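You operate a simulated robot arm through the tools that you are given. There is no shell and no other tool. Be economical: measure what you need, move in short steps, check, and stop when the job is done.

You are at the controls of a simulated robot arm. One attempt, no reset.

JOB
Boil the small pan down to its line on MID.
Fine: then turn it off, stir out the specks, paddle back in the blue pot, cover the pan.

Only the result counts: the job must be done as asked and must still hold three seconds after the hand-in. Knocking over, shifting, dropping, spilling or breaking anything else fails it. Lids that push on must go on centred and level and be pressed home; caps that screw on are set level and turned clockwise until they are tight.

ROBOT AND FRAMES
A 6-joint arm with a fingered hand, on a carriage that runs on a rail from [-4, -1070] to [4, 1070] (x, y) and turns from -160 to 172 degrees about z. Base frame: it is fixed where the carriage stands at the start and does not move with it; the origin is on the floor, on the carriage's upright axis, x ahead of it, y to its left, z up; the surface under the hand at the start is at about z = 860. Lengths are in mm, angles in degrees, forces in N, time in s.
Its first joint turns from -166.0 to 166.0 degrees. Places, roughly: black dial [800, 400, 900]; blue pot [600, -100, 800]; table stove [800, 200, 900]. Payload 4 kg.
The tool frame sits at the grasp point between the pads (the TCP): z along the fingers, y along the line on which they close. The tips reach 26 mm beyond it. Largest opening 132 mm; the body of the gripper starts 73 mm behind the TCP. The gripper is a hand of 4 fingers: y runs from the thumb to the fingers, the wrist lies at [0, 0, -239] in the tool frame.
Orientation is told as [roll, pitch, yaw] about the base's x, y, z axes, in that order, counted from this pose: with the fingers straight down and closing along the base's y, the tool's x points along the base's -x, its y along +y and its z along -z.

CONTROLS
- The arm moves only by the tool play_rows. Its argument "deltas" is a list of rows, each a list of 6 numbers: the shift along the tool's x, y, z in units of 20 mm (1.0 is 20 mm), then the turn, a rotation vector about the tool's x, y, z in units of 8 degrees (1.0 is 8 degrees). In form: [[x, y, z, rx, ry, rz], ...]. A call has 1 to 10 rows; each row shifts and turns the commanded pose from where the row before left it, along the tool's axes as they then stand. A call with a number of a shift or a turn outside -1 to 1 is refused whole. Each row takes 0.2 s and may step no farther than 50 mm and 8.6 degrees from the row before; otherwise, the whole call is refused. Where a pose cannot be reached the arm comes as near as it can. A force on the tool above 90 N (or 10 N above the force at the start of the call, whichever is more), or a blocked arm, ends the call early, and 0.2 s more pass. In this call time passes only in rows, and 0.2 s behind the last. The reply holds the time, the measured pose of the TCP, the force on the tool along the base axes, the opening and the grip force, in the units named above and with some noise, with the torque about the TCP (base axes, N m) and any sound that the robot's microphone picked up.
- Cameras (640 x 400 px; columns grow to the right, rows downward): "scene" is now at [229.5, 182.4, 1524]; the picture's right is [-0.08, -1.00, 0.00], its down [-0.51, 0.04, -0.86] and it looks along [0.85, -0.07, -0.52] (base axes); focal length 244 px, centre (320, 200). "wrist" rides on the gripper at [68, 2, -97] in the tool frame; the picture's right is [-0.03, 1.00, 0.00], its down [-0.82, -0.02, -0.58] and it looks along [-0.58, -0.01, 0.82] (tool axes); focal length 270 px, centre (320, 200). There is no depth. A picture from a camera that has moved, and an enlarged one, comes with that camera's place and axes in the base frame and with its lens.
- get_image(camera): a new picture of that camera. It takes no simulated time.
- slide_trunk(by): slides the trunk up (or, below 0, down) by that many mm; the arm and the scene camera ride with it, the base frame stays. It gives what a move gives, with no picture.
- roll_base(legs): drives the robot by 1 to 6 legs, each [ahead, left, turn to the left] in mm, mm and degrees, along the robot's own axes; the way and the turn of a leg run together, so that a leg with both is an arc; at most 1500 mm and 180 degrees a leg. The arm and the cameras ride along, it lands a little off, and it stops where it bumps. It keeps to its track: a leg is cut to what the track allows. It gives what a move gives.
- set_fingers(finger1, finger2, finger3, thumb_bend): sets how far each is bent, from 0 (flat) to 100 (curled in); at 30 the hand is open as for a grip, at 70 the pads meet at the TCP. One left out holds its place. A second passes; each finger stops where it meets its share of the squeeze, and holds until it gets a number again. It is the only way to open and close the hand. It gives what a move gives, with no picture; readings hold the bend of each and the force on the fingers (four entries, about 0 where the hand has none), thumb and palm.
- turn_head(pan, tilt): turns the head with the scene camera to pan (to the left, within 143 degrees either way) and tilt (down, from -29 to 69), counted from straight ahead of the robot. It gives what a move gives.
- zoom(camera, box): a new picture of the part [left, top, right, bottom] of that camera's present view, enlarged. It takes no simulated time.
- hand_in(): hands the job in; it is judged then, once.

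Go step by step. Nothing tells you exact positions but the pictures and the camera data: compare them with the known pose of the tool, close in by small moves and look again before you grip or let go. The budget is 120 turns and 98 pictures, counting those below and the enlarged ones. Unless the task says otherwise, let go and move clear before handing in, and close with one line.

The tools are called after "Emit:" as a command line: name --pt "numbers of a row" for each row, then --argument value for the rest, lists and objects as JSON in quotes. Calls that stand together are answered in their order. play_rows: Moves the arm, as the interface text tells. Its arguments: {"type":"object","properties":{"deltas":{"type":"array","items":{"type":"array","items":{"type":"number"}}}},"required":["deltas"]} The other tools are called the same way: slide_trunk (by) slides the trunk up or down; set_fingers (finger1, finger2, finger3, thumb_bend) moves the fingers one by one; roll_base (legs) drives the base; turn_head (pan, tilt) turns the head that bears the scene camera; get_image (camera) takes a picture; zoom (camera, box) takes an enlarged picture of a part of a camera's view; hand_in () hands the job in.

At the start:

```text
t: 0.0
position: [745.8, 65.2, 1398.2]
tcp_rot: [0.0, 0.0, -0.1]
force: [0.5, -0.4, -0.7]
torque: [0.01, 0.02, 0.01]
grip_width: 131.8
grip_force: 0.1
shape: jaw
bend: [30.0, 30.0, 30.0, 30.0]
finger forces: [0.1, 0.0, 0.0, 0.0, 0.0, 0.0]
trunk travel left (down, up): [-525.0, 103.0]
robot x, y, heading: [-1.9, 1.9, -0.3]
head pan, tilt: [-4.6, 31.0]
```

scene: 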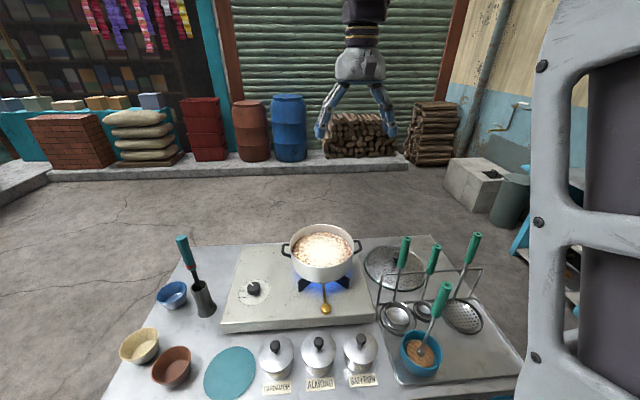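
wrist: 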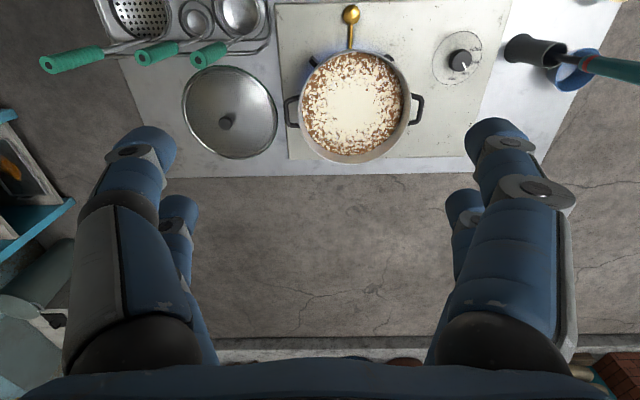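

The pan is boiling on the stove, with the dial to its left, the lid lying right of it and a paddle standing in the blue pot. I zoom in on the dial, the pan and the pot first.

Emit:
zoom --camera "scene" --box '[220, 240, 380, 340]'

Emit:
zoom --camera "wrist" --box '[260, 0, 520, 162]'

Emit:
zoom --camera "scene" --box '[340, 220, 500, 390]'

```text
4.00 times, centred on (300, 290) of scene
camera zoom: at [229.5, 182.4, 1524.0], right [-0.08, -1.0, 0.0], down [-0.51, 0.04, -0.86], along [0.85, -0.07, -0.52], focal length 978 px, centre (400, -160)
```

zoom: 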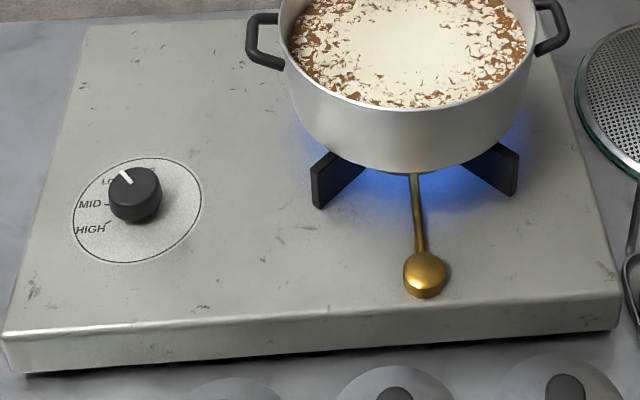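

```text
2.46 times, centred on (390, 81) of wrist
camera zoom: at [679.4, 66.3, 1494.5], right [0.03, 1.0, 0.0], down [0.82, -0.02, 0.58], along [0.58, -0.01, -0.82], focal length 665 px, centre (148, 493)
```

zoom: 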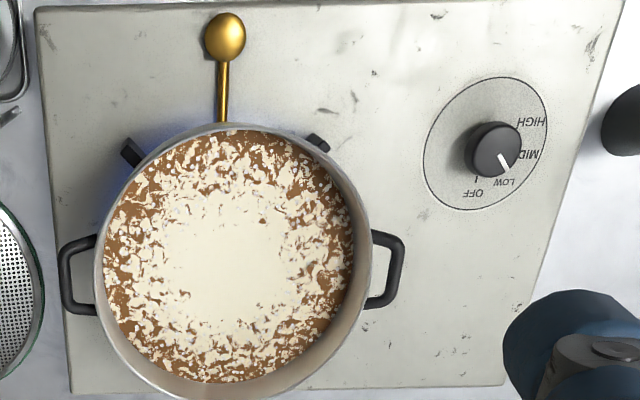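

```text
2.35 times, centred on (420, 305) of scene
camera zoom: at [229.5, 182.4, 1524.0], right [-0.08, -1.0, 0.0], down [-0.51, 0.04, -0.86], along [0.85, -0.07, -0.52], focal length 575 px, centre (85, -47)
```

zoom: 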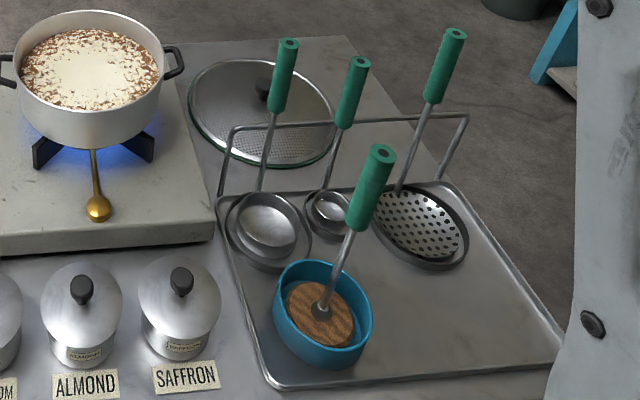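

The dial reads LOW, and MID is a further turn counter-clockwise seen from above. I take the dial to be near [776, 355, 870] and move the hand over it to look closer.

Emit:
play_rows --pt "0 1 0.8 0 0 0" --pt "0 1 0.8 0 0 0" --pt "0 1 0.8 0 0 0" --pt "0 1 0.8 0 0 0" --pt "0 1 0.8 0 0 0" --pt "0 1 0.8 0 0 0" --pt "0 1 0.8 0 0 0" --pt "0 1 0.8 0 0 0" --pt "0 1 0.8 0 0 0" --pt "0 1 0.8 0 0 0"

Emit:
play_rows --pt "-0.3 0.9 0.8 0 0 0" --pt "-0.3 0.9 0.8 0 0 0" --pt "-0.3 0.9 0.8 0 0 0" --pt "-0.3 0.9 0.8 0 0 0" --pt "-0.3 0.9 0.8 0 0 0"

Emit:
get_image --camera "wrist"

Emit:
get_image --camera "scene"

```text
t: 2.2
position: [745.4, 265.5, 1238.3]
tcp_rot: [0.0, -0.1, 0.0]
force: [-0.4, 0.0, 0.2]
torque: [0.0, -0.02, 0.0]
grip_width: 131.9
grip_force: 0.1
shape: jaw
bend: [30.0, 30.0, 30.0, 30.0]
finger forces: [0.0, 0.0, 0.0, 0.0, 0.0, 0.1]
trunk travel left (down, up): [-525.0, 103.0]
robot x, y, heading: [1.1, -1.8, 0.1]
head pan, tilt: [-4.6, 31.0]
```

```text
t: 3.4
position: [774.1, 355.7, 1158.5]
tcp_rot: [0.1, 0.0, 0.0]
force: [-0.6, 0.0, 1.1]
torque: [-0.01, 0.01, -0.02]
grip_width: 132.1
grip_force: 0.1
shape: jaw
bend: [30.0, 30.0, 30.0, 30.0]
finger forces: [0.0, 0.0, 0.0, 0.0, 0.0, 0.1]
trunk travel left (down, up): [-525.0, 103.0]
robot x, y, heading: [1.1, 2.5, 0.1]
head pan, tilt: [-4.6, 31.0]
```

```text
92 pictures are left
camera wrist: at [708.4, 356.4, 1254.3], right [0.03, 1.0, 0.0], down [0.82, -0.02, 0.58], along [0.58, -0.01, -0.82], focal length 270 px, centre (320, 200)
```

wrist: 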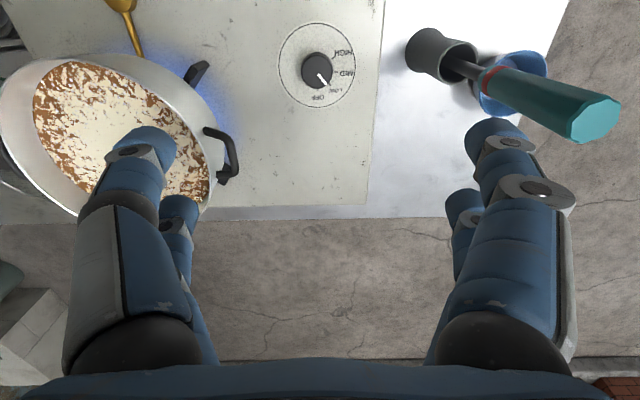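

```text
91 pictures are left
camera scene: at [229.2, 182.2, 1524.1], right [-0.08, -1.0, 0.0], down [-0.51, 0.04, -0.86], along [0.85, -0.07, -0.52], focal length 244 px, centre (320, 200)
```

scene: 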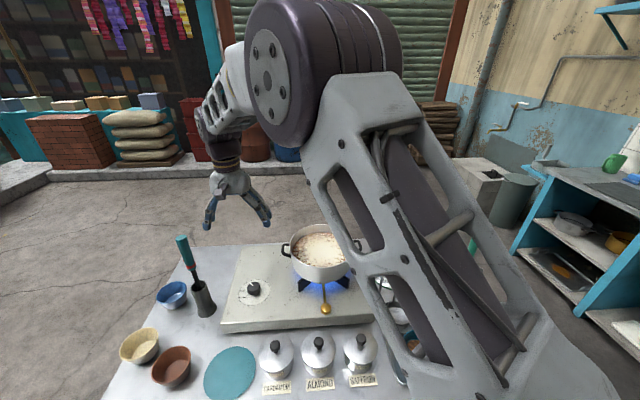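

Emit:
zoom --camera "wrist" --box '[260, 10, 380, 120]'

Emit:
zoom --camera "scene" --box '[270, 210, 370, 290]'

Emit:
zoom --camera "wrist" --box '[0, 30, 240, 230]'

```text
3.64 times, centred on (320, 65) of wrist
camera zoom: at [708.4, 356.4, 1254.3], right [0.03, 1.0, 0.0], down [0.82, -0.02, 0.58], along [0.58, -0.01, -0.82], focal length 983 px, centre (320, 691)
```

zoom: 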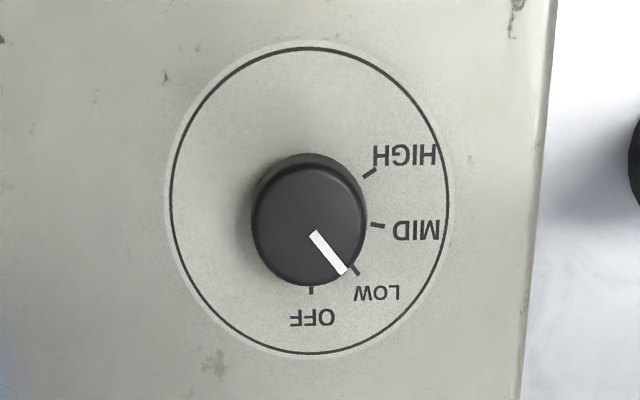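

```text
5.00 times, centred on (320, 250) of scene
camera zoom: at [229.2, 182.2, 1524.1], right [-0.08, -1.0, 0.0], down [-0.51, 0.04, -0.86], along [0.85, -0.07, -0.52], focal length 1222 px, centre (320, -50)
```

zoom: 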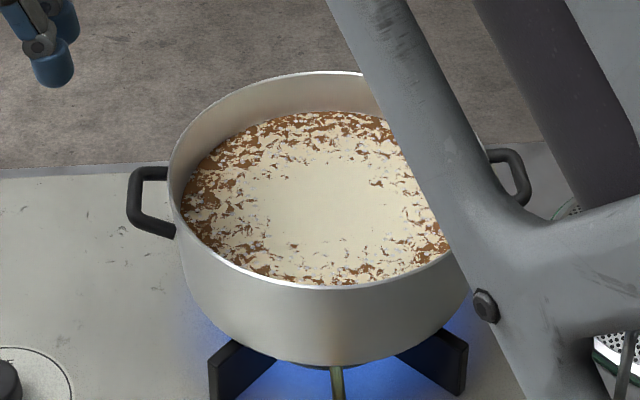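

```text
2.00 times, centred on (120, 130) of wrist
camera zoom: at [708.4, 356.4, 1254.3], right [0.03, 1.0, 0.0], down [0.82, -0.02, 0.58], along [0.58, -0.01, -0.82], focal length 541 px, centre (720, 340)
```

zoom: 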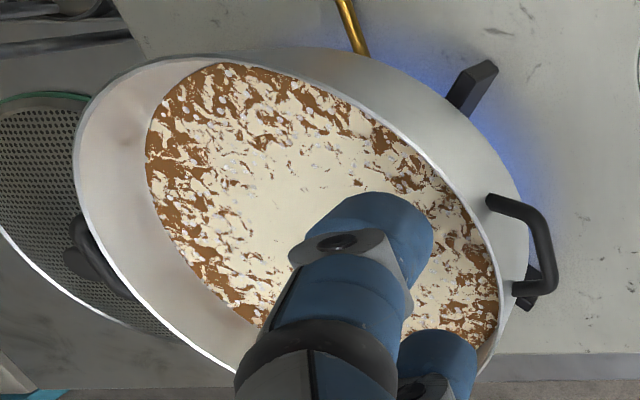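

The ring's centre works out at about [772, 353] with the stove top near z 850–860, and MID is about 38° from LOW. I narrow the fingers, pre-turn the hand 38° clockwise and come down above the knob.

Emit:
set_fingers --finger1 45 --finger2 45 --finger3 45 --thumb_bend 45

Emit:
play_rows --pt "0.1 -0.13 1 0 0 0" --pt "0 0 1 0 0 0" --pt "0 0 1 0 0 0" --pt "0 0 1 0 0 0.95" --pt "0 0 1 0 0 0.95" --pt "0 0 1 0 0 0.95" --pt "0 0 1 0 0 0.95" --pt "0 0 1 0 0 0.95" --pt "0 0 1 0 0 0"

Emit:
get_image --camera "wrist"

Emit:
zoom --camera "scene" --box '[180, 190, 340, 310]'

```text
t: 4.4
position: [775.0, 357.0, 1157.1]
tcp_rot: [0.1, 0.0, 0.1]
force: [0.2, -0.6, 0.0]
torque: [-0.01, -0.06, 0.0]
grip_width: 83.5
grip_force: 0.1
shape: fingers
bend: [45.0, 45.0, 45.0, 45.0]
finger forces: [0.0, 0.0, 0.0, 0.1, 0.0, 0.1]
trunk travel left (down, up): [-525.0, 103.0]
robot x, y, heading: [-0.7, -1.7, 0.2]
head pan, tilt: [-4.6, 31.0]
```

```text
t: 6.4
position: [772.6, 352.1, 976.4]
tcp_rot: [0.0, 0.0, -38.1]
force: [1.1, -0.7, -0.1]
torque: [-0.03, -0.07, 0.03]
grip_width: 83.2
grip_force: 0.0
shape: fingers
bend: [45.0, 45.0, 45.0, 45.0]
finger forces: [0.1, 0.0, 0.0, 0.1, 0.0, 0.0]
trunk travel left (down, up): [-525.0, 103.0]
robot x, y, heading: [2.3, 0.8, -0.0]
head pan, tilt: [-4.6, 31.0]
```

```text
87 pictures are left
camera wrist: at [721.7, 395.5, 1073.7], right [0.64, 0.77, 0.0], down [0.63, -0.52, 0.58], along [0.45, -0.37, -0.82], focal length 270 px, centre (320, 200)
```

wrist: 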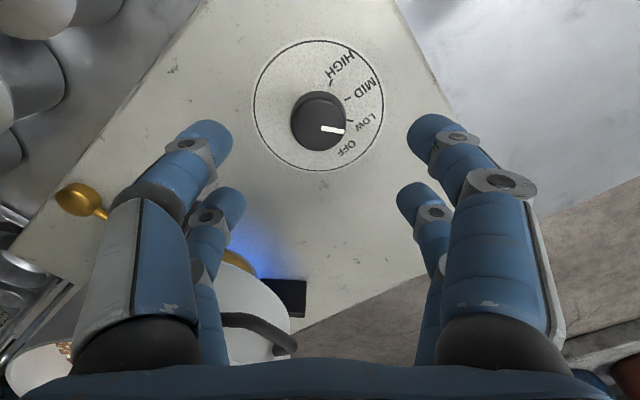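

```text
3.33 times, centred on (260, 250) of scene
camera zoom: at [229.3, 182.3, 1524.0], right [-0.08, -1.0, 0.0], down [-0.51, 0.04, -0.86], along [0.85, -0.07, -0.52], focal length 814 px, centre (520, 33)
```

zoom: 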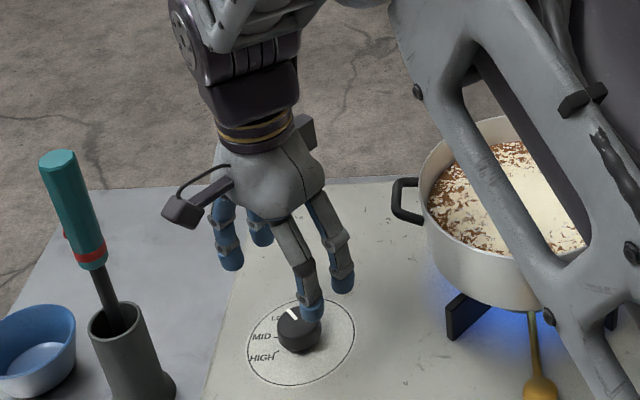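

Emit:
play_rows --pt "0 0 1 0 0 0" --pt "0 0 1 0 0 0" --pt "0 0 1 0 0 0" --pt "0 0 0.8 0 0 0" --pt "0 0 0.4 0 0 0"

Emit:
get_image --camera "wrist"

```text
t: 7.6
position: [773.1, 352.8, 894.2]
tcp_rot: [0.0, 0.0, -38.0]
force: [-0.3, 0.0, 0.2]
torque: [-0.01, -0.01, -0.01]
grip_width: 83.2
grip_force: 0.0
shape: fingers
bend: [45.0, 45.0, 45.0, 45.0]
finger forces: [0.0, 0.0, 0.0, 0.0, 0.1, 0.0]
trunk travel left (down, up): [-525.0, 103.0]
robot x, y, heading: [-1.1, -0.0, 0.0]
head pan, tilt: [-4.6, 31.0]
```

```text
85 pictures are left
camera wrist: at [722.7, 395.7, 990.8], right [0.64, 0.77, 0.0], down [0.63, -0.52, 0.58], along [0.45, -0.37, -0.82], focal length 270 px, centre (320, 200)
```

wrist: 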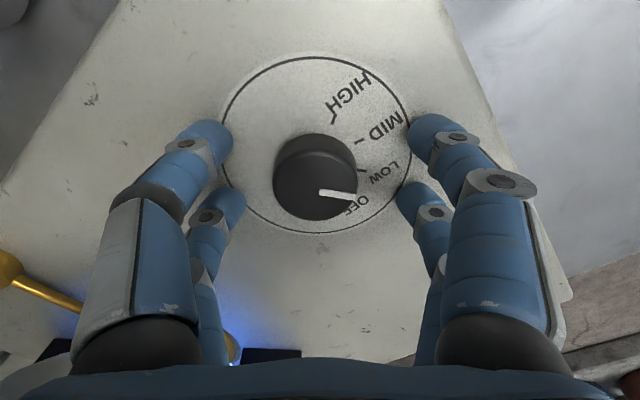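

Emit:
play_rows --pt "0 0 0.25 0 0 0"

Emit:
set_fingers --finger1 66 --finger2 66 --finger3 66 --thumb_bend 66

Emit:
get_image --camera "wrist"

```text
t: 8.0
position: [774.1, 353.3, 891.7]
tcp_rot: [0.1, -0.1, -37.9]
force: [-2.4, -0.4, 16.0]
torque: [-0.16, 0.19, 0.0]
grip_width: 83.4
grip_force: 7.4
shape: fingers
bend: [45.0, 45.0, 45.0, 45.0]
finger forces: [3.5, 2.4, 5.6, 0.0, 4.4, 0.1]
trunk travel left (down, up): [-525.0, 103.0]
robot x, y, heading: [-1.7, -4.7, 0.1]
head pan, tilt: [-4.6, 31.0]
```

```text
t: 9.0
position: [774.0, 351.8, 890.5]
tcp_rot: [0.1, 0.0, -38.0]
force: [-4.5, -8.2, 25.1]
torque: [-1.09, 0.45, 0.03]
grip_width: 26.4
grip_force: 16.7
shape: fingers
bend: [63.0, 64.0, 62.0, 64.0]
finger forces: [2.6, 1.5, 19.0, 0.1, 10.4, 0.1]
trunk travel left (down, up): [-525.0, 103.0]
robot x, y, heading: [0.2, 0.1, -0.1]
head pan, tilt: [-4.6, 31.0]
```

```text
84 pictures are left
camera wrist: at [722.8, 394.8, 987.2], right [0.64, 0.77, 0.0], down [0.63, -0.52, 0.58], along [0.45, -0.37, -0.82], focal length 270 px, centre (320, 200)
```

wrist: 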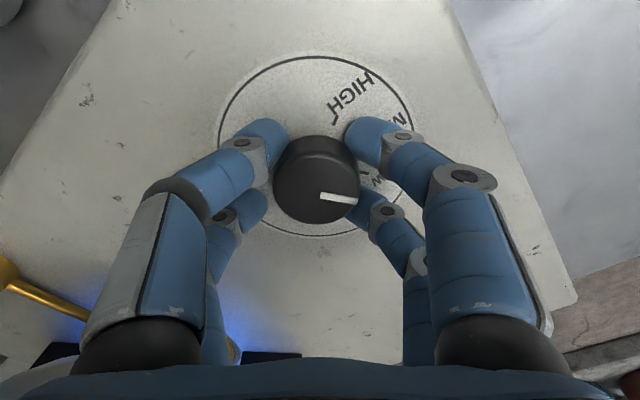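

The fingertips touch the stove top, so it lies at about z 866; I lift slightly and turn the knob counter-clockwise towards MID.

Emit:
play_rows --pt "0 0 -0.25 0 0 0"

Emit:
play_rows --pt "0 0 0 0 0 -0.95" --pt "0 0 0 0 0 -0.95" --pt "0 0 0 0 0 -0.95" --pt "0 0 0 0 0 -0.95" --pt "0 0 0 0 0 -0.95"

Emit:
zoom --camera "wrist" --box '[200, 30, 440, 240]'

```text
t: 9.4
position: [773.5, 352.3, 892.4]
tcp_rot: [-0.1, 0.0, -38.0]
force: [-1.4, -3.6, -7.0]
torque: [-0.08, -0.01, 0.0]
grip_width: 26.2
grip_force: 5.5
shape: fingers
bend: [63.0, 64.0, 62.0, 63.0]
finger forces: [2.0, 2.3, 2.8, 0.0, 4.3, 0.0]
trunk travel left (down, up): [-525.0, 103.0]
robot x, y, heading: [0.1, 2.4, 0.2]
head pan, tilt: [-4.6, 31.0]
```

```text
t: 10.6
position: [774.7, 352.6, 892.6]
tcp_rot: [0.0, 0.0, 0.2]
force: [-6.9, -1.6, -5.6]
torque: [0.01, 0.06, -0.02]
grip_width: 26.0
grip_force: 6.3
shape: fingers
bend: [62.0, 64.0, 63.0, 63.0]
finger forces: [4.5, 1.2, 1.9, 0.0, 5.2, 0.0]
trunk travel left (down, up): [-525.0, 103.0]
robot x, y, heading: [1.8, -2.3, 0.1]
head pan, tilt: [-4.6, 31.0]
```

```text
1.90 times, centred on (320, 135) of wrist
camera zoom: at [707.2, 353.7, 990.3], right [0.02, 1.0, 0.0], down [0.82, -0.02, 0.58], along [0.58, -0.01, -0.82], focal length 515 px, centre (320, 324)
```

zoom: 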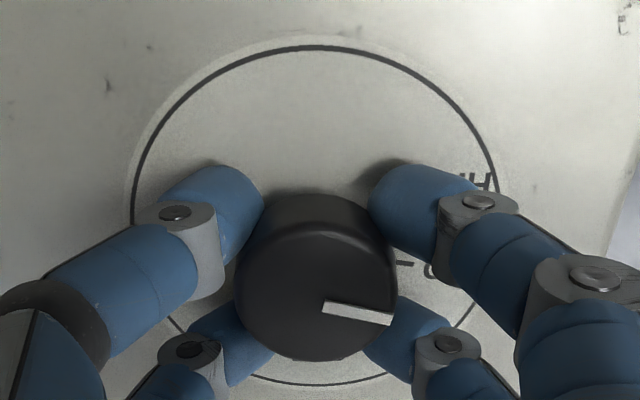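

Emit:
set_fingers --finger1 45 --finger2 45 --finger3 45 --thumb_bend 45

Emit:
play_rows --pt "0 0 -1 0 0 0" --pt "0 0 -1 0 0 0" --pt "0 0 -1 0 0 0" --pt "0 0 -1 0 0 0"

Emit:
zoom --camera "wrist" --box '[240, 30, 400, 170]'

Emit:
zoom --camera "scene" --box '[270, 210, 370, 290]'

```text
t: 11.6
position: [774.5, 353.4, 894.2]
tcp_rot: [0.1, 0.0, 0.1]
force: [0.6, -0.4, 0.4]
torque: [0.05, 0.02, -0.02]
grip_width: 82.2
grip_force: 0.1
shape: fingers
bend: [45.0, 45.0, 45.0, 45.0]
finger forces: [0.0, 0.0, 0.0, 0.1, 0.0, 0.0]
trunk travel left (down, up): [-525.0, 103.0]
robot x, y, heading: [4.0, 0.0, 0.1]
head pan, tilt: [-4.6, 31.0]
```

```text
t: 12.6
position: [775.2, 354.4, 973.5]
tcp_rot: [-0.1, 0.0, 0.1]
force: [0.3, -0.5, -0.1]
torque: [-0.04, 0.01, 0.0]
grip_width: 82.5
grip_force: 0.0
shape: fingers
bend: [45.0, 45.0, 45.0, 45.0]
finger forces: [0.0, 0.0, 0.0, 0.0, 0.0, 0.0]
trunk travel left (down, up): [-525.0, 103.0]
robot x, y, heading: [1.9, 1.0, 0.1]
head pan, tilt: [-4.6, 31.0]
```

```text
2.86 times, centred on (320, 100) of wrist
camera zoom: at [707.5, 354.8, 1070.2], right [0.03, 1.0, 0.0], down [0.82, -0.02, 0.58], along [0.58, -0.01, -0.82], focal length 772 px, centre (320, 486)
```

zoom: 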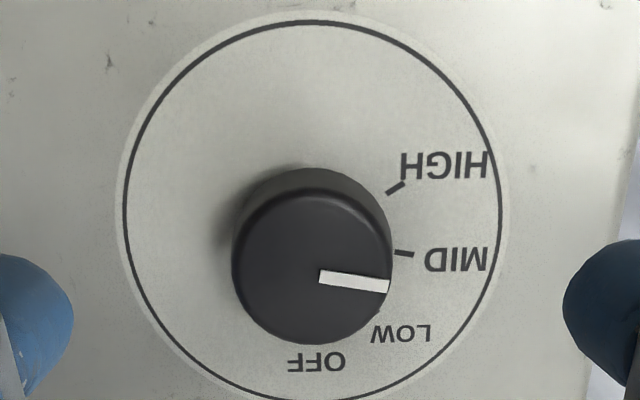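

```text
5.00 times, centred on (320, 250) of scene
camera zoom: at [229.7, 182.5, 1523.9], right [-0.08, -1.0, 0.0], down [-0.51, 0.04, -0.86], along [0.85, -0.07, -0.52], focal length 1222 px, centre (320, -50)
```

zoom: 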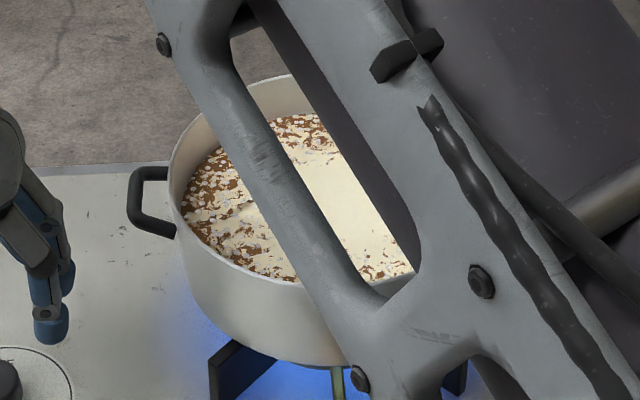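

The pointer is on MID. Now I move the hand up over the pan to look for the line inside it and judge how fast the level falls.

Emit:
play_rows --pt "0 0 -1 0 0 0" --pt "0 -1 -1 0 0 0" --pt "0 -1 -1 0 0 0" --pt "0 -1 -1 0 0 0" --pt "0 -1 -1 0 0 0" --pt "0 -1 -1 0 0 0" --pt "0 -1 -1 0 0 0" --pt "0 -1 -1 0 0 0" --pt "0 -1 -1 0 0 0" --pt "0 -1 -1 0 0 0"

Emit:
get_image --camera "wrist"

Emit:
get_image --camera "scene"

```text
t: 14.8
position: [774.4, 171.6, 1175.8]
tcp_rot: [0.0, 0.1, -0.1]
force: [0.7, -0.5, -0.6]
torque: [0.01, 0.01, 0.0]
grip_width: 82.6
grip_force: 0.1
shape: fingers
bend: [45.0, 45.0, 45.0, 45.0]
finger forces: [0.0, 0.1, 0.0, 0.1, 0.0, 0.0]
trunk travel left (down, up): [-525.0, 103.0]
robot x, y, heading: [1.4, -1.5, -0.1]
head pan, tilt: [-4.6, 31.0]
```

```text
80 pictures are left
camera wrist: at [708.0, 172.7, 1271.6], right [0.02, 1.0, 0.0], down [0.82, -0.02, 0.58], along [0.58, -0.01, -0.82], focal length 270 px, centre (320, 200)
```

wrist: 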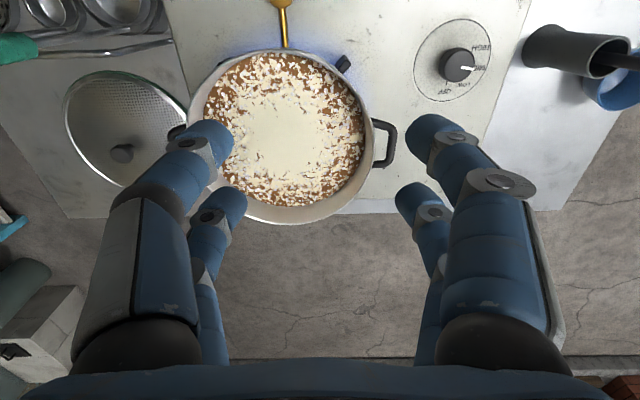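

```text
79 pictures are left
camera scene: at [229.6, 182.7, 1523.9], right [-0.08, -1.0, 0.0], down [-0.51, 0.04, -0.86], along [0.85, -0.07, -0.52], focal length 244 px, centre (320, 200)
```

scene: 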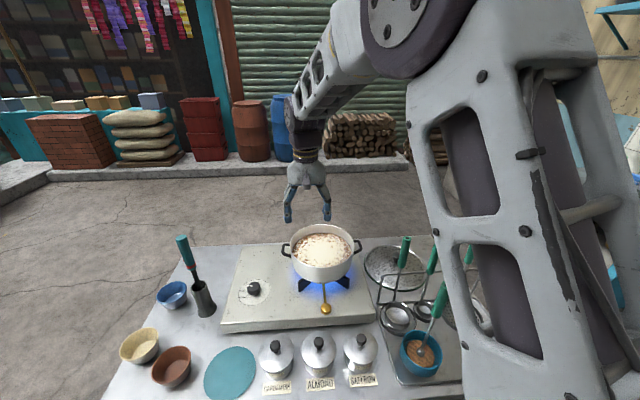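

Emit:
zoom --camera "scene" --box '[280, 210, 364, 280]'

Emit:
zoom --camera "wrist" --box '[180, 40, 380, 230]'

```text
5.71 times, centred on (322, 245) of scene
camera zoom: at [229.6, 182.7, 1523.9], right [-0.08, -1.0, 0.0], down [-0.51, 0.04, -0.86], along [0.85, -0.07, -0.52], focal length 1396 px, centre (309, -57)
```

zoom: 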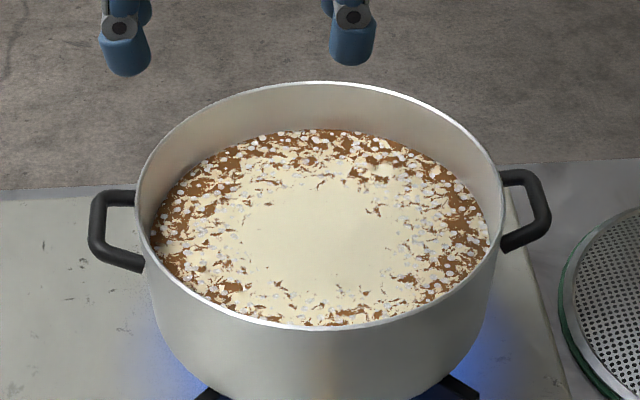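

```text
2.11 times, centred on (280, 135) of wrist
camera zoom: at [708.0, 172.7, 1271.6], right [0.02, 1.0, 0.0], down [0.82, -0.02, 0.58], along [0.58, -0.01, -0.82], focal length 569 px, centre (404, 337)
```

zoom: 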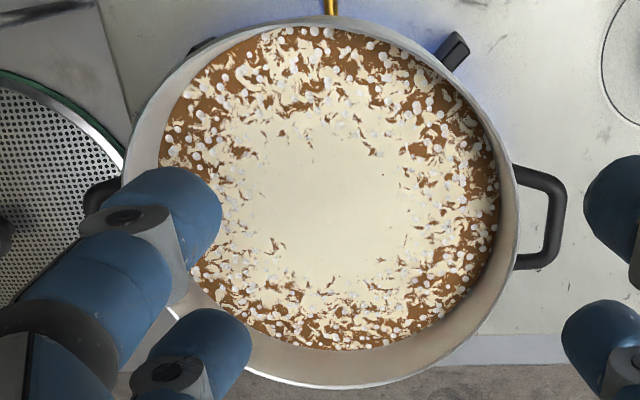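

The level has dropped only a few millimetres and the line is still below the surface. While it boils I go over to the paddle and turn the hand so the wrist camera can see the blue pot.

Emit:
play_rows --pt "0.84 -1 -0.35 0 0 0.95" --pt "0.98 -0.88 -0.35 0 0 0" --pt "0.98 -0.88 -0.35 0 0 0" --pt "0.98 -0.88 -0.35 0 0 0" --pt "0.98 -0.88 -0.35 0 0 0" --pt "0.98 -0.88 -0.35 0 0 0" --pt "0.98 -0.88 -0.35 0 0 0.95" --pt "0 0 0 0 0 1" --pt "0 0 0 0 0 1" --pt "0 0 0 0 0 1"

Emit:
zoom --camera "scene" --box '[280, 210, 364, 280]'

```text
t: 17.0
position: [626.9, 62.7, 1224.4]
tcp_rot: [0.0, 0.0, -39.2]
force: [0.1, 0.1, 0.0]
torque: [0.0, -0.01, 0.0]
grip_width: 82.4
grip_force: 0.0
shape: fingers
bend: [45.0, 45.0, 45.0, 45.0]
finger forces: [0.0, 0.0, 0.0, 0.1, 0.1, 0.1]
trunk travel left (down, up): [-525.0, 103.0]
robot x, y, heading: [0.6, -1.1, 0.2]
head pan, tilt: [-4.6, 31.0]
```

```text
5.71 times, centred on (322, 245) of scene
camera zoom: at [229.4, 182.4, 1524.0], right [-0.08, -1.0, 0.0], down [-0.51, 0.04, -0.86], along [0.85, -0.07, -0.52], focal length 1396 px, centre (309, -57)
```

zoom: 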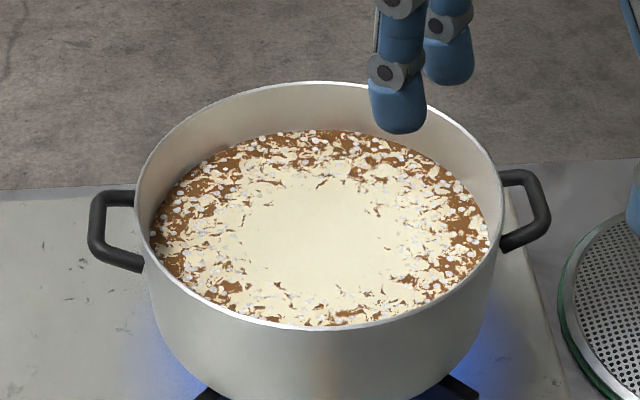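

Emit:
play_rows --pt "0 0 0 0 0 1" --pt "0 0 0 0 0 1" --pt "0 0 0 0 0 1" --pt "0 0 0 0 0 1" --pt "0 0 0 0 0 1" --pt "0 0 0 0 0 1" --pt "-1 0 0 0 0 0.4" --pt "-1 0 0 0 0 0" --pt "-1 0 0 0 0 0"

Emit:
get_image --camera "wrist"

Emit:
get_image --camera "scene"

```text
t: 19.0
position: [626.4, 4.7, 1223.5]
tcp_rot: [0.0, 0.0, -90.4]
force: [0.1, -0.7, 0.2]
torque: [0.01, -0.01, 0.0]
grip_width: 82.7
grip_force: 0.1
shape: fingers
bend: [45.0, 45.0, 45.0, 45.0]
finger forces: [0.1, 0.0, 0.0, 0.0, 0.0, 0.0]
trunk travel left (down, up): [-525.0, 103.0]
robot x, y, heading: [-3.0, 0.7, 0.2]
head pan, tilt: [-4.6, 31.0]
```

```text
75 pictures are left
camera wrist: at [631.0, 72.4, 1320.3], right [1.0, -0.03, 0.0], down [-0.03, -0.82, 0.58], along [-0.02, -0.58, -0.82], focal length 270 px, centre (320, 200)
```

wrist: 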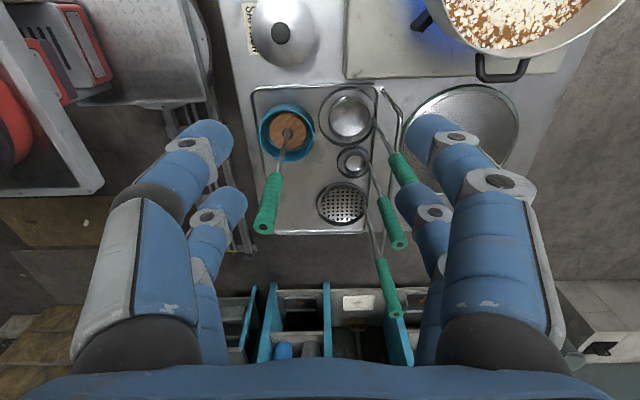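

```text
74 pictures are left
camera scene: at [229.4, 182.6, 1524.0], right [-0.08, -1.0, 0.0], down [-0.51, 0.04, -0.86], along [0.85, -0.07, -0.52], focal length 244 px, centre (320, 200)
```

scene: 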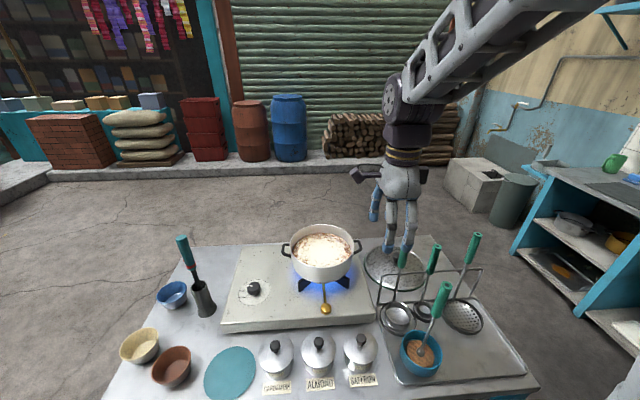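

The paddle stands upright in the blue pot at about [562, -121], its green handle running from z 980 to 1094. I wait here a few seconds to measure how fast the pan boils down.

Emit:
play_rows --pt "0 0 0 0 0 0" --pt "0 0 0 0 0 0" --pt "0 0 0 0 0 0" --pt "0 0 0 0 0 0" --pt "0 0 0 0 0 0" --pt "0 0 0 0 0 0" --pt "0 0 0 0 0 0" --pt "0 0 0 0 0 0" --pt "0 0 0 0 0 0" --pt "0 0 0 0 0 0"

Emit:
play_rows --pt "0 0 0 0 0 0" --pt "0 0 0 0 0 0" --pt "0 0 0 0 0 0" --pt "0 0 0 0 0 0" --pt "0 0 0 0 0 0" --pt "0 0 0 0 0 0" --pt "0 0 0 0 0 0" --pt "0 0 0 0 0 0" --pt "0 0 0 0 0 0" --pt "0 0 0 0 0 0"

Emit:
zoom --camera "scene" --box '[280, 210, 364, 280]'

```text
t: 21.2
position: [627.4, 5.9, 1223.7]
tcp_rot: [0.0, 0.0, -90.4]
force: [0.4, -0.5, 0.0]
torque: [0.01, -0.01, 0.01]
grip_width: 82.2
grip_force: 0.1
shape: fingers
bend: [45.0, 45.0, 45.0, 45.0]
finger forces: [0.0, 0.0, 0.0, 0.0, 0.1, 0.1]
trunk travel left (down, up): [-525.0, 103.0]
robot x, y, heading: [-0.8, 3.8, -0.1]
head pan, tilt: [-4.6, 31.0]
```

```text
t: 23.4
position: [627.2, 5.3, 1223.7]
tcp_rot: [0.0, 0.0, -90.4]
force: [0.1, -0.5, -0.1]
torque: [0.0, 0.02, 0.01]
grip_width: 82.4
grip_force: 0.1
shape: fingers
bend: [45.0, 45.0, 45.0, 45.0]
finger forces: [0.0, 0.1, 0.0, 0.0, 0.1, 0.0]
trunk travel left (down, up): [-525.0, 103.0]
robot x, y, heading: [1.9, 3.3, -0.0]
head pan, tilt: [-4.6, 31.0]
```

```text
5.71 times, centred on (322, 245) of scene
camera zoom: at [229.5, 182.4, 1524.0], right [-0.08, -1.0, 0.0], down [-0.51, 0.04, -0.86], along [0.85, -0.07, -0.52], focal length 1396 px, centre (309, -57)
```

zoom: 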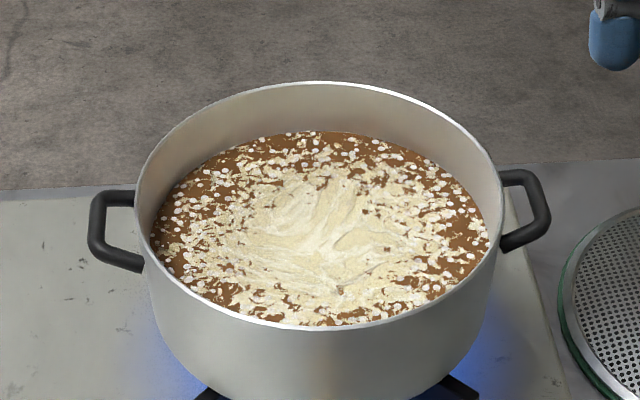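

Emit:
play_rows --pt "0 0 0 0 0 0" --pt "0 0 0 0 0 0" --pt "0 0 0 0 0 0" --pt "0 0 0 0 0 0" --pt "0 0 0 0 0 0" --pt "0 0 0 0 0 0" --pt "0 0 0 0 0 0" --pt "0 0 0 0 0 0" --pt "0 0 0 0 0 0" --pt "0 0 0 0 0 0"

Emit:
play_rows --pt "0 0 0 0 0 0" --pt "0 0 0 0 0 0" --pt "0 0 0 0 0 0" --pt "0 0 0 0 0 0" --pt "0 0 0 0 0 0" --pt "0 0 0 0 0 0" --pt "0 0 0 0 0 0" --pt "0 0 0 0 0 0" --pt "0 0 0 0 0 0" --pt "0 0 0 0 0 0"

Emit:
play_rows --pt "0 0 0 0 0 0" --pt "0 0 0 0 0 0" --pt "0 0 0 0 0 0" --pt "0 0 0 0 0 0" --pt "0 0 0 0 0 0" --pt "0 0 0 0 0 0" --pt "0 0 0 0 0 0" --pt "0 0 0 0 0 0" --pt "0 0 0 0 0 0" --pt "0 0 0 0 0 0"

Emit:
zoom --camera "scene" --box '[280, 210, 364, 280]'

```text
t: 25.6
position: [625.9, 4.9, 1224.1]
tcp_rot: [-0.1, 0.1, -90.4]
force: [0.5, -0.1, 0.6]
torque: [0.01, 0.02, 0.02]
grip_width: 82.5
grip_force: 0.0
shape: fingers
bend: [45.0, 45.0, 45.0, 45.0]
finger forces: [0.0, 0.0, 0.1, 0.1, 0.0, 0.1]
trunk travel left (down, up): [-525.0, 103.0]
robot x, y, heading: [2.5, 0.6, 0.1]
head pan, tilt: [-4.6, 31.0]
```

```text
t: 27.8
position: [625.9, 5.0, 1224.1]
tcp_rot: [0.0, -0.1, -90.4]
force: [-0.2, 0.3, 0.5]
torque: [-0.02, -0.01, -0.02]
grip_width: 82.3
grip_force: 0.1
shape: fingers
bend: [45.0, 45.0, 45.0, 45.0]
finger forces: [0.0, 0.1, 0.0, 0.0, 0.1, 0.0]
trunk travel left (down, up): [-525.0, 103.0]
robot x, y, heading: [2.9, -2.5, -0.1]
head pan, tilt: [-4.6, 31.0]
```

```text
t: 30.0
position: [626.6, 4.9, 1222.4]
tcp_rot: [0.0, 0.1, -90.4]
force: [-0.1, -0.1, 0.3]
torque: [-0.03, 0.01, -0.04]
grip_width: 82.2
grip_force: 0.1
shape: fingers
bend: [45.0, 45.0, 45.0, 45.0]
finger forces: [0.0, 0.1, 0.1, 0.0, 0.0, 0.1]
trunk travel left (down, up): [-525.0, 103.0]
robot x, y, heading: [-0.2, 1.5, 0.2]
head pan, tilt: [-4.6, 31.0]
```

```text
5.71 times, centred on (322, 245) of scene
camera zoom: at [229.5, 182.4, 1524.0], right [-0.08, -1.0, 0.0], down [-0.51, 0.04, -0.86], along [0.85, -0.07, -0.52], focal length 1396 px, centre (309, -57)
```

zoom: 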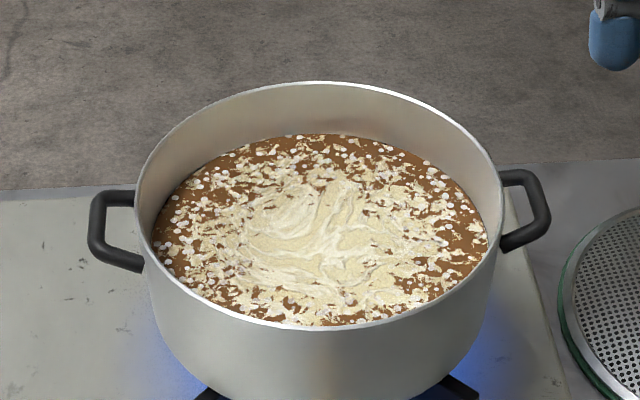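

Emit:
play_rows --pt "0 0 0 0 0 0" --pt "0 0 0 0 0 0" --pt "0 0 0 0 0 0" --pt "0 0 0 0 0 0" --pt "0 0 0 0 0 0" --pt "0 0 0 0 0 0" --pt "0 0 0 0 0 0" --pt "0 0 0 0 0 0" --pt "0 0 0 0 0 0" --pt "0 0 0 0 0 0"

Emit:
play_rows --pt "0 0 0 0 0 0" --pt "0 0 0 0 0 0" --pt "0 0 0 0 0 0" --pt "0 0 0 0 0 0" --pt "0 0 0 0 0 0" --pt "0 0 0 0 0 0" --pt "0 0 0 0 0 0" --pt "0 0 0 0 0 0" --pt "0 0 0 0 0 0" --pt "0 0 0 0 0 0"

Emit:
play_rows --pt "0 0 0 0 0 0" --pt "0 0 0 0 0 0" --pt "0 0 0 0 0 0" --pt "0 0 0 0 0 0" --pt "0 0 0 0 0 0" --pt "0 0 0 0 0 0" --pt "0 0 0 0 0 0" --pt "0 0 0 0 0 0" --pt "0 0 0 0 0 0" --pt "0 0 0 0 0 0"

Emit:
zoom --camera "scene" --box '[280, 210, 364, 280]'

```text
t: 32.2
position: [626.6, 4.4, 1224.6]
tcp_rot: [0.0, 0.0, -90.4]
force: [0.1, -0.6, 0.4]
torque: [0.0, -0.03, 0.02]
grip_width: 82.4
grip_force: 0.1
shape: fingers
bend: [45.0, 45.0, 45.0, 45.0]
finger forces: [0.0, 0.1, 0.0, 0.1, 0.0, 0.0]
trunk travel left (down, up): [-525.0, 103.0]
robot x, y, heading: [2.2, 2.1, 0.0]
head pan, tilt: [-4.6, 31.0]
```

```text
t: 34.4
position: [627.1, 4.9, 1223.7]
tcp_rot: [0.0, 0.0, -90.4]
force: [0.5, -0.5, 0.1]
torque: [0.04, 0.01, -0.02]
grip_width: 82.6
grip_force: 0.0
shape: fingers
bend: [45.0, 45.0, 45.0, 45.0]
finger forces: [0.0, 0.0, 0.0, 0.0, 0.0, 0.0]
trunk travel left (down, up): [-525.0, 103.0]
robot x, y, heading: [2.7, 1.0, -0.3]
head pan, tilt: [-4.6, 31.0]
```

```text
t: 36.6
position: [627.3, 5.3, 1224.5]
tcp_rot: [0.0, 0.0, -90.4]
force: [-0.7, -0.1, -0.1]
torque: [-0.01, 0.0, 0.02]
grip_width: 82.6
grip_force: 0.2
shape: fingers
bend: [45.0, 45.0, 45.0, 45.0]
finger forces: [0.1, 0.0, 0.1, 0.1, 0.0, 0.0]
trunk travel left (down, up): [-525.0, 103.0]
robot x, y, heading: [0.1, -0.5, -0.1]
head pan, tilt: [-4.6, 31.0]
```

```text
5.71 times, centred on (322, 245) of scene
camera zoom: at [229.5, 182.4, 1524.0], right [-0.08, -1.0, 0.0], down [-0.51, 0.04, -0.86], along [0.85, -0.07, -0.52], focal length 1396 px, centre (309, -57)
```

zoom: 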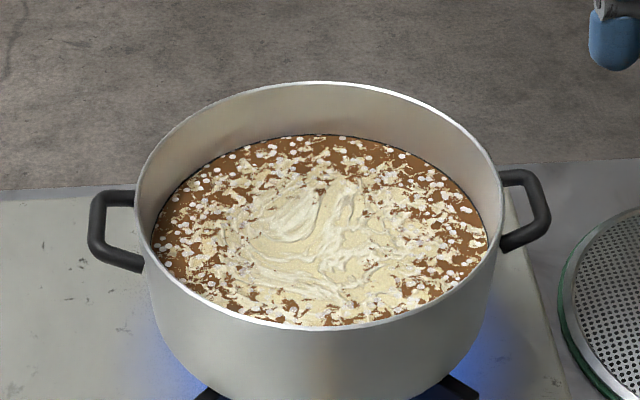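

A dark ring seems to be coming out at the edge of the liquid. I zoom in on it.

Emit:
zoom --camera "scene" --box '[300, 220, 350, 250]'

```text
12.80 times, centred on (325, 235) of scene
camera zoom: at [229.5, 182.4, 1524.0], right [-0.08, -1.0, 0.0], down [-0.51, 0.04, -0.86], along [0.85, -0.07, -0.52], focal length 3128 px, centre (256, -248)
```

zoom: 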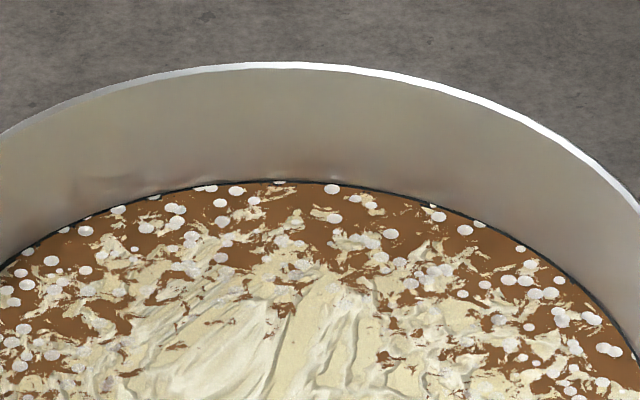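

The line has just come out all around the edge, so I go straight to the dial to turn the heat off, turning the hand back on the way.

Emit:
play_rows --pt "0.971 0.4 0.6 0 0 -1" --pt "0.966 0.567 0.6 0 0 -1" --pt "0.98 0.776 0.6 0 0 -1" --pt "0.938 0.985 0.6 0 0 -1" --pt "0.699 0.976 0.6 0 0 -1" --pt "0.51 0.975 0.6 0 0 -1" --pt "0.352 0.989 0.6 0 0 -1" --pt "0.201 0.98 0.6 0 0 -1" --pt "0.063 0.998 0.6 0 0 -1" --pt "-0.077 0.997 0.6 0 0 -1"

Emit:
play_rows --pt "-0.215 0.977 1 0 0 0" --pt "-0.215 0.977 1 0 0 0" --pt "-0.215 0.977 1 0 0 0" --pt "-0.215 0.977 1 0 0 0" --pt "-0.215 0.977 1 0 0 0" --pt "-0.215 0.977 1 0 0 0" --pt "-0.215 0.977 1 0 0 0"

```text
t: 38.8
position: [713.7, 209.5, 1104.3]
tcp_rot: [0.0, 0.0, -10.2]
force: [1.0, 0.1, 0.1]
torque: [0.03, 0.01, -0.02]
grip_width: 82.4
grip_force: 0.1
shape: fingers
bend: [45.0, 45.0, 45.0, 45.0]
finger forces: [0.1, 0.0, 0.0, 0.0, 0.0, 0.1]
trunk travel left (down, up): [-525.0, 103.0]
robot x, y, heading: [-2.5, 1.0, -0.3]
head pan, tilt: [-4.6, 31.0]
```

```text
t: 40.4
position: [767.6, 337.0, 964.4]
tcp_rot: [0.0, 0.1, -10.4]
force: [-0.1, -0.2, 0.9]
torque: [-0.02, -0.04, -0.03]
grip_width: 82.5
grip_force: 0.1
shape: fingers
bend: [45.0, 45.0, 45.0, 45.0]
finger forces: [0.1, 0.0, 0.0, 0.0, 0.0, 0.0]
trunk travel left (down, up): [-525.0, 103.0]
robot x, y, heading: [-0.6, 2.5, 0.1]
head pan, tilt: [-4.6, 31.0]
```

Emit:
play_rows --pt "-0.075 0.42 1 0 0 0" --pt "-0.075 0.42 1 0 0 0" --pt "0 0 1 0 0 0" --pt "0 0 0.55 0 0 0"

Emit:
set_fingers --finger1 66 --finger2 66 --finger3 66 --thumb_bend 66

Emit:
play_rows --pt "0 0 0 0 0 1" --pt "0 0 0 0 0 1" --pt "0 0 0 0 0 1" --pt "0 0 0 0 0 1" --pt "0 0 0 0 0 1" --pt "0 0 0 0 0 1" --pt "0 0 0 0 0 1" --pt "0 0 0 0 0 1" --pt "0 0 0 0 0 1" --pt "0 0 0 0 0 0.8"

Emit:
get_image --camera "wrist"

Emit:
zoom --camera "scene" --box '[230, 220, 370, 310]'

```text
t: 41.4
position: [773.5, 353.5, 893.8]
tcp_rot: [-0.1, 0.0, -10.4]
force: [-0.4, -0.1, 0.2]
torque: [0.02, 0.0, 0.0]
grip_width: 82.3
grip_force: 0.0
shape: fingers
bend: [45.0, 45.0, 45.0, 45.0]
finger forces: [0.0, 0.0, 0.0, 0.1, 0.0, 0.0]
trunk travel left (down, up): [-525.0, 103.0]
robot x, y, heading: [3.5, -0.4, 0.0]
head pan, tilt: [-4.6, 31.0]
```

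```text
t: 42.4
position: [773.2, 352.9, 894.3]
tcp_rot: [0.0, 0.0, -10.4]
force: [-1.1, -4.2, -1.6]
torque: [-0.09, 0.02, 0.01]
grip_width: 26.9
grip_force: 5.6
shape: fingers
bend: [62.0, 64.0, 63.0, 63.0]
finger forces: [2.3, 1.3, 2.2, 0.0, 4.9, 0.0]
trunk travel left (down, up): [-525.0, 103.0]
robot x, y, heading: [-0.2, 0.8, -0.2]
head pan, tilt: [-4.6, 31.0]
```

```text
t: 44.6
position: [773.2, 352.5, 892.9]
tcp_rot: [0.0, 0.0, -89.0]
force: [-4.7, -16.9, 3.5]
torque: [-0.43, 0.09, 0.16]
grip_width: 23.8
grip_force: 11.3
shape: fingers
bend: [64.0, 64.0, 63.0, 64.0]
finger forces: [2.0, 6.1, 11.0, 0.0, 3.5, 0.1]
trunk travel left (down, up): [-525.0, 103.0]
robot x, y, heading: [0.9, -0.5, 0.1]
head pan, tilt: [-4.6, 31.0]
```

```text
69 pictures are left
camera wrist: at [775.7, 420.2, 988.8], right [1.0, -0.01, 0.0], down [-0.01, -0.82, 0.58], along [0.0, -0.58, -0.82], focal length 270 px, centre (320, 200)
```

wrist: 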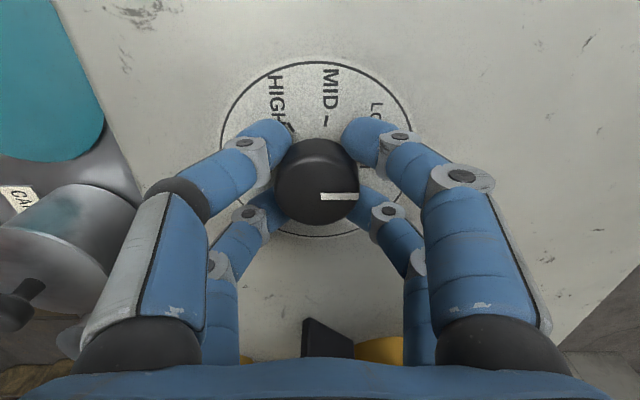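

```text
4.44 times, centred on (300, 265) of scene
camera zoom: at [229.2, 181.6, 1524.1], right [-0.08, -1.0, 0.0], down [-0.51, 0.04, -0.86], along [0.85, -0.07, -0.52], focal length 1086 px, centre (409, -89)
```

zoom: 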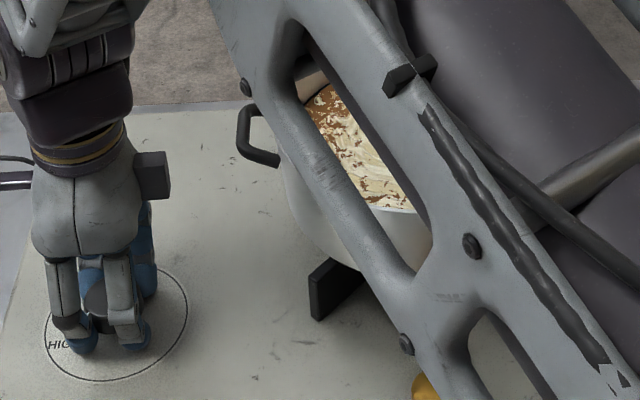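

The blue flame is gone and the pointer sits at OFF. I let go, rise and check the level against the line.

Emit:
set_fingers --finger1 45 --finger2 45 --finger3 45 --thumb_bend 45

Emit:
play_rows --pt "0 0 -1 0 0 0" --pt "0 0 -1 0 0 0" --pt "0 0 -1 0 0 0" --pt "0 0 -1 0 0 0" --pt "0 0 -1 0 0 0" --pt "0 0 -1 0 0 0" --pt "0 0 -1 0 0 0" --pt "0 0 -1 0 0 0" --pt "0 0 -1 0 0 0" --pt "0 0 -1 0 0 0"

Emit:
get_image --camera "wrist"

Emit:
play_rows --pt "-1 0 -1 0 0 0" --pt "-1 0 -1 0 0 0" --pt "-1 0 -1 0 0 0" --pt "-1 0 -1 0 0 0" --pt "-1 0 -1 0 0 0" --pt "-1 0 -1 0 0 0" --pt "-1 0 -1 0 0 0" --pt "-1 0 0 0 0 0" --pt "-1 0 0 0 0 0" --pt "-1 0 0 0 0 0"

Emit:
zoom --camera "scene" --box '[280, 210, 364, 280]'

```text
t: 45.6
position: [773.0, 353.7, 892.4]
tcp_rot: [0.0, 0.0, -88.8]
force: [-0.1, -0.1, -0.3]
torque: [-0.01, -0.02, -0.01]
grip_width: 82.4
grip_force: 0.0
shape: fingers
bend: [45.0, 45.0, 45.0, 45.0]
finger forces: [0.1, 0.0, 0.0, 0.0, 0.0, 0.0]
trunk travel left (down, up): [-525.0, 103.0]
robot x, y, heading: [2.4, 4.6, 0.0]
head pan, tilt: [-4.6, 31.0]
```

```text
t: 47.8
position: [774.0, 353.4, 1092.5]
tcp_rot: [-0.1, 0.0, -88.8]
force: [-0.8, -0.7, 0.0]
torque: [-0.02, 0.0, -0.02]
grip_width: 82.4
grip_force: 0.0
shape: fingers
bend: [45.0, 45.0, 45.0, 45.0]
finger forces: [0.0, 0.0, 0.0, 0.0, 0.0, 0.0]
trunk travel left (down, up): [-525.0, 103.0]
robot x, y, heading: [1.6, 1.5, 0.2]
head pan, tilt: [-4.6, 31.0]
```

```text
67 pictures are left
camera wrist: at [775.9, 420.8, 1189.1], right [1.0, 0.0, 0.0], down [0.0, -0.82, 0.58], along [0.0, -0.58, -0.82], focal length 270 px, centre (320, 200)
```

wrist: 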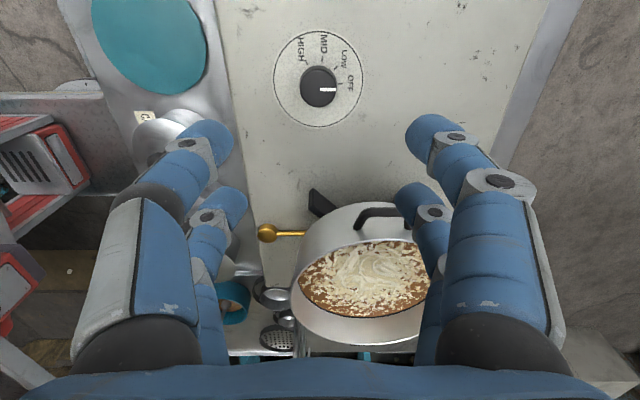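

```text
t: 50.0
position: [775.0, 153.0, 1233.5]
tcp_rot: [0.0, -0.1, -88.9]
force: [0.2, -0.4, 0.4]
torque: [-0.06, 0.05, -0.02]
grip_width: 82.2
grip_force: 0.1
shape: fingers
bend: [45.0, 45.0, 45.0, 45.0]
finger forces: [0.0, 0.0, 0.0, 0.0, 0.1, 0.1]
trunk travel left (down, up): [-525.0, 103.0]
robot x, y, heading: [-3.9, 0.5, 0.1]
head pan, tilt: [-4.6, 31.0]
```

```text
5.71 times, centred on (322, 245) of scene
camera zoom: at [229.5, 182.7, 1523.9], right [-0.08, -1.0, 0.0], down [-0.51, 0.04, -0.86], along [0.85, -0.07, -0.52], focal length 1396 px, centre (309, -57)
```

zoom: 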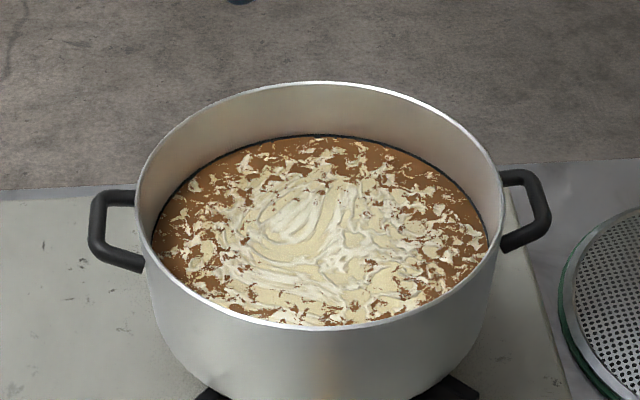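

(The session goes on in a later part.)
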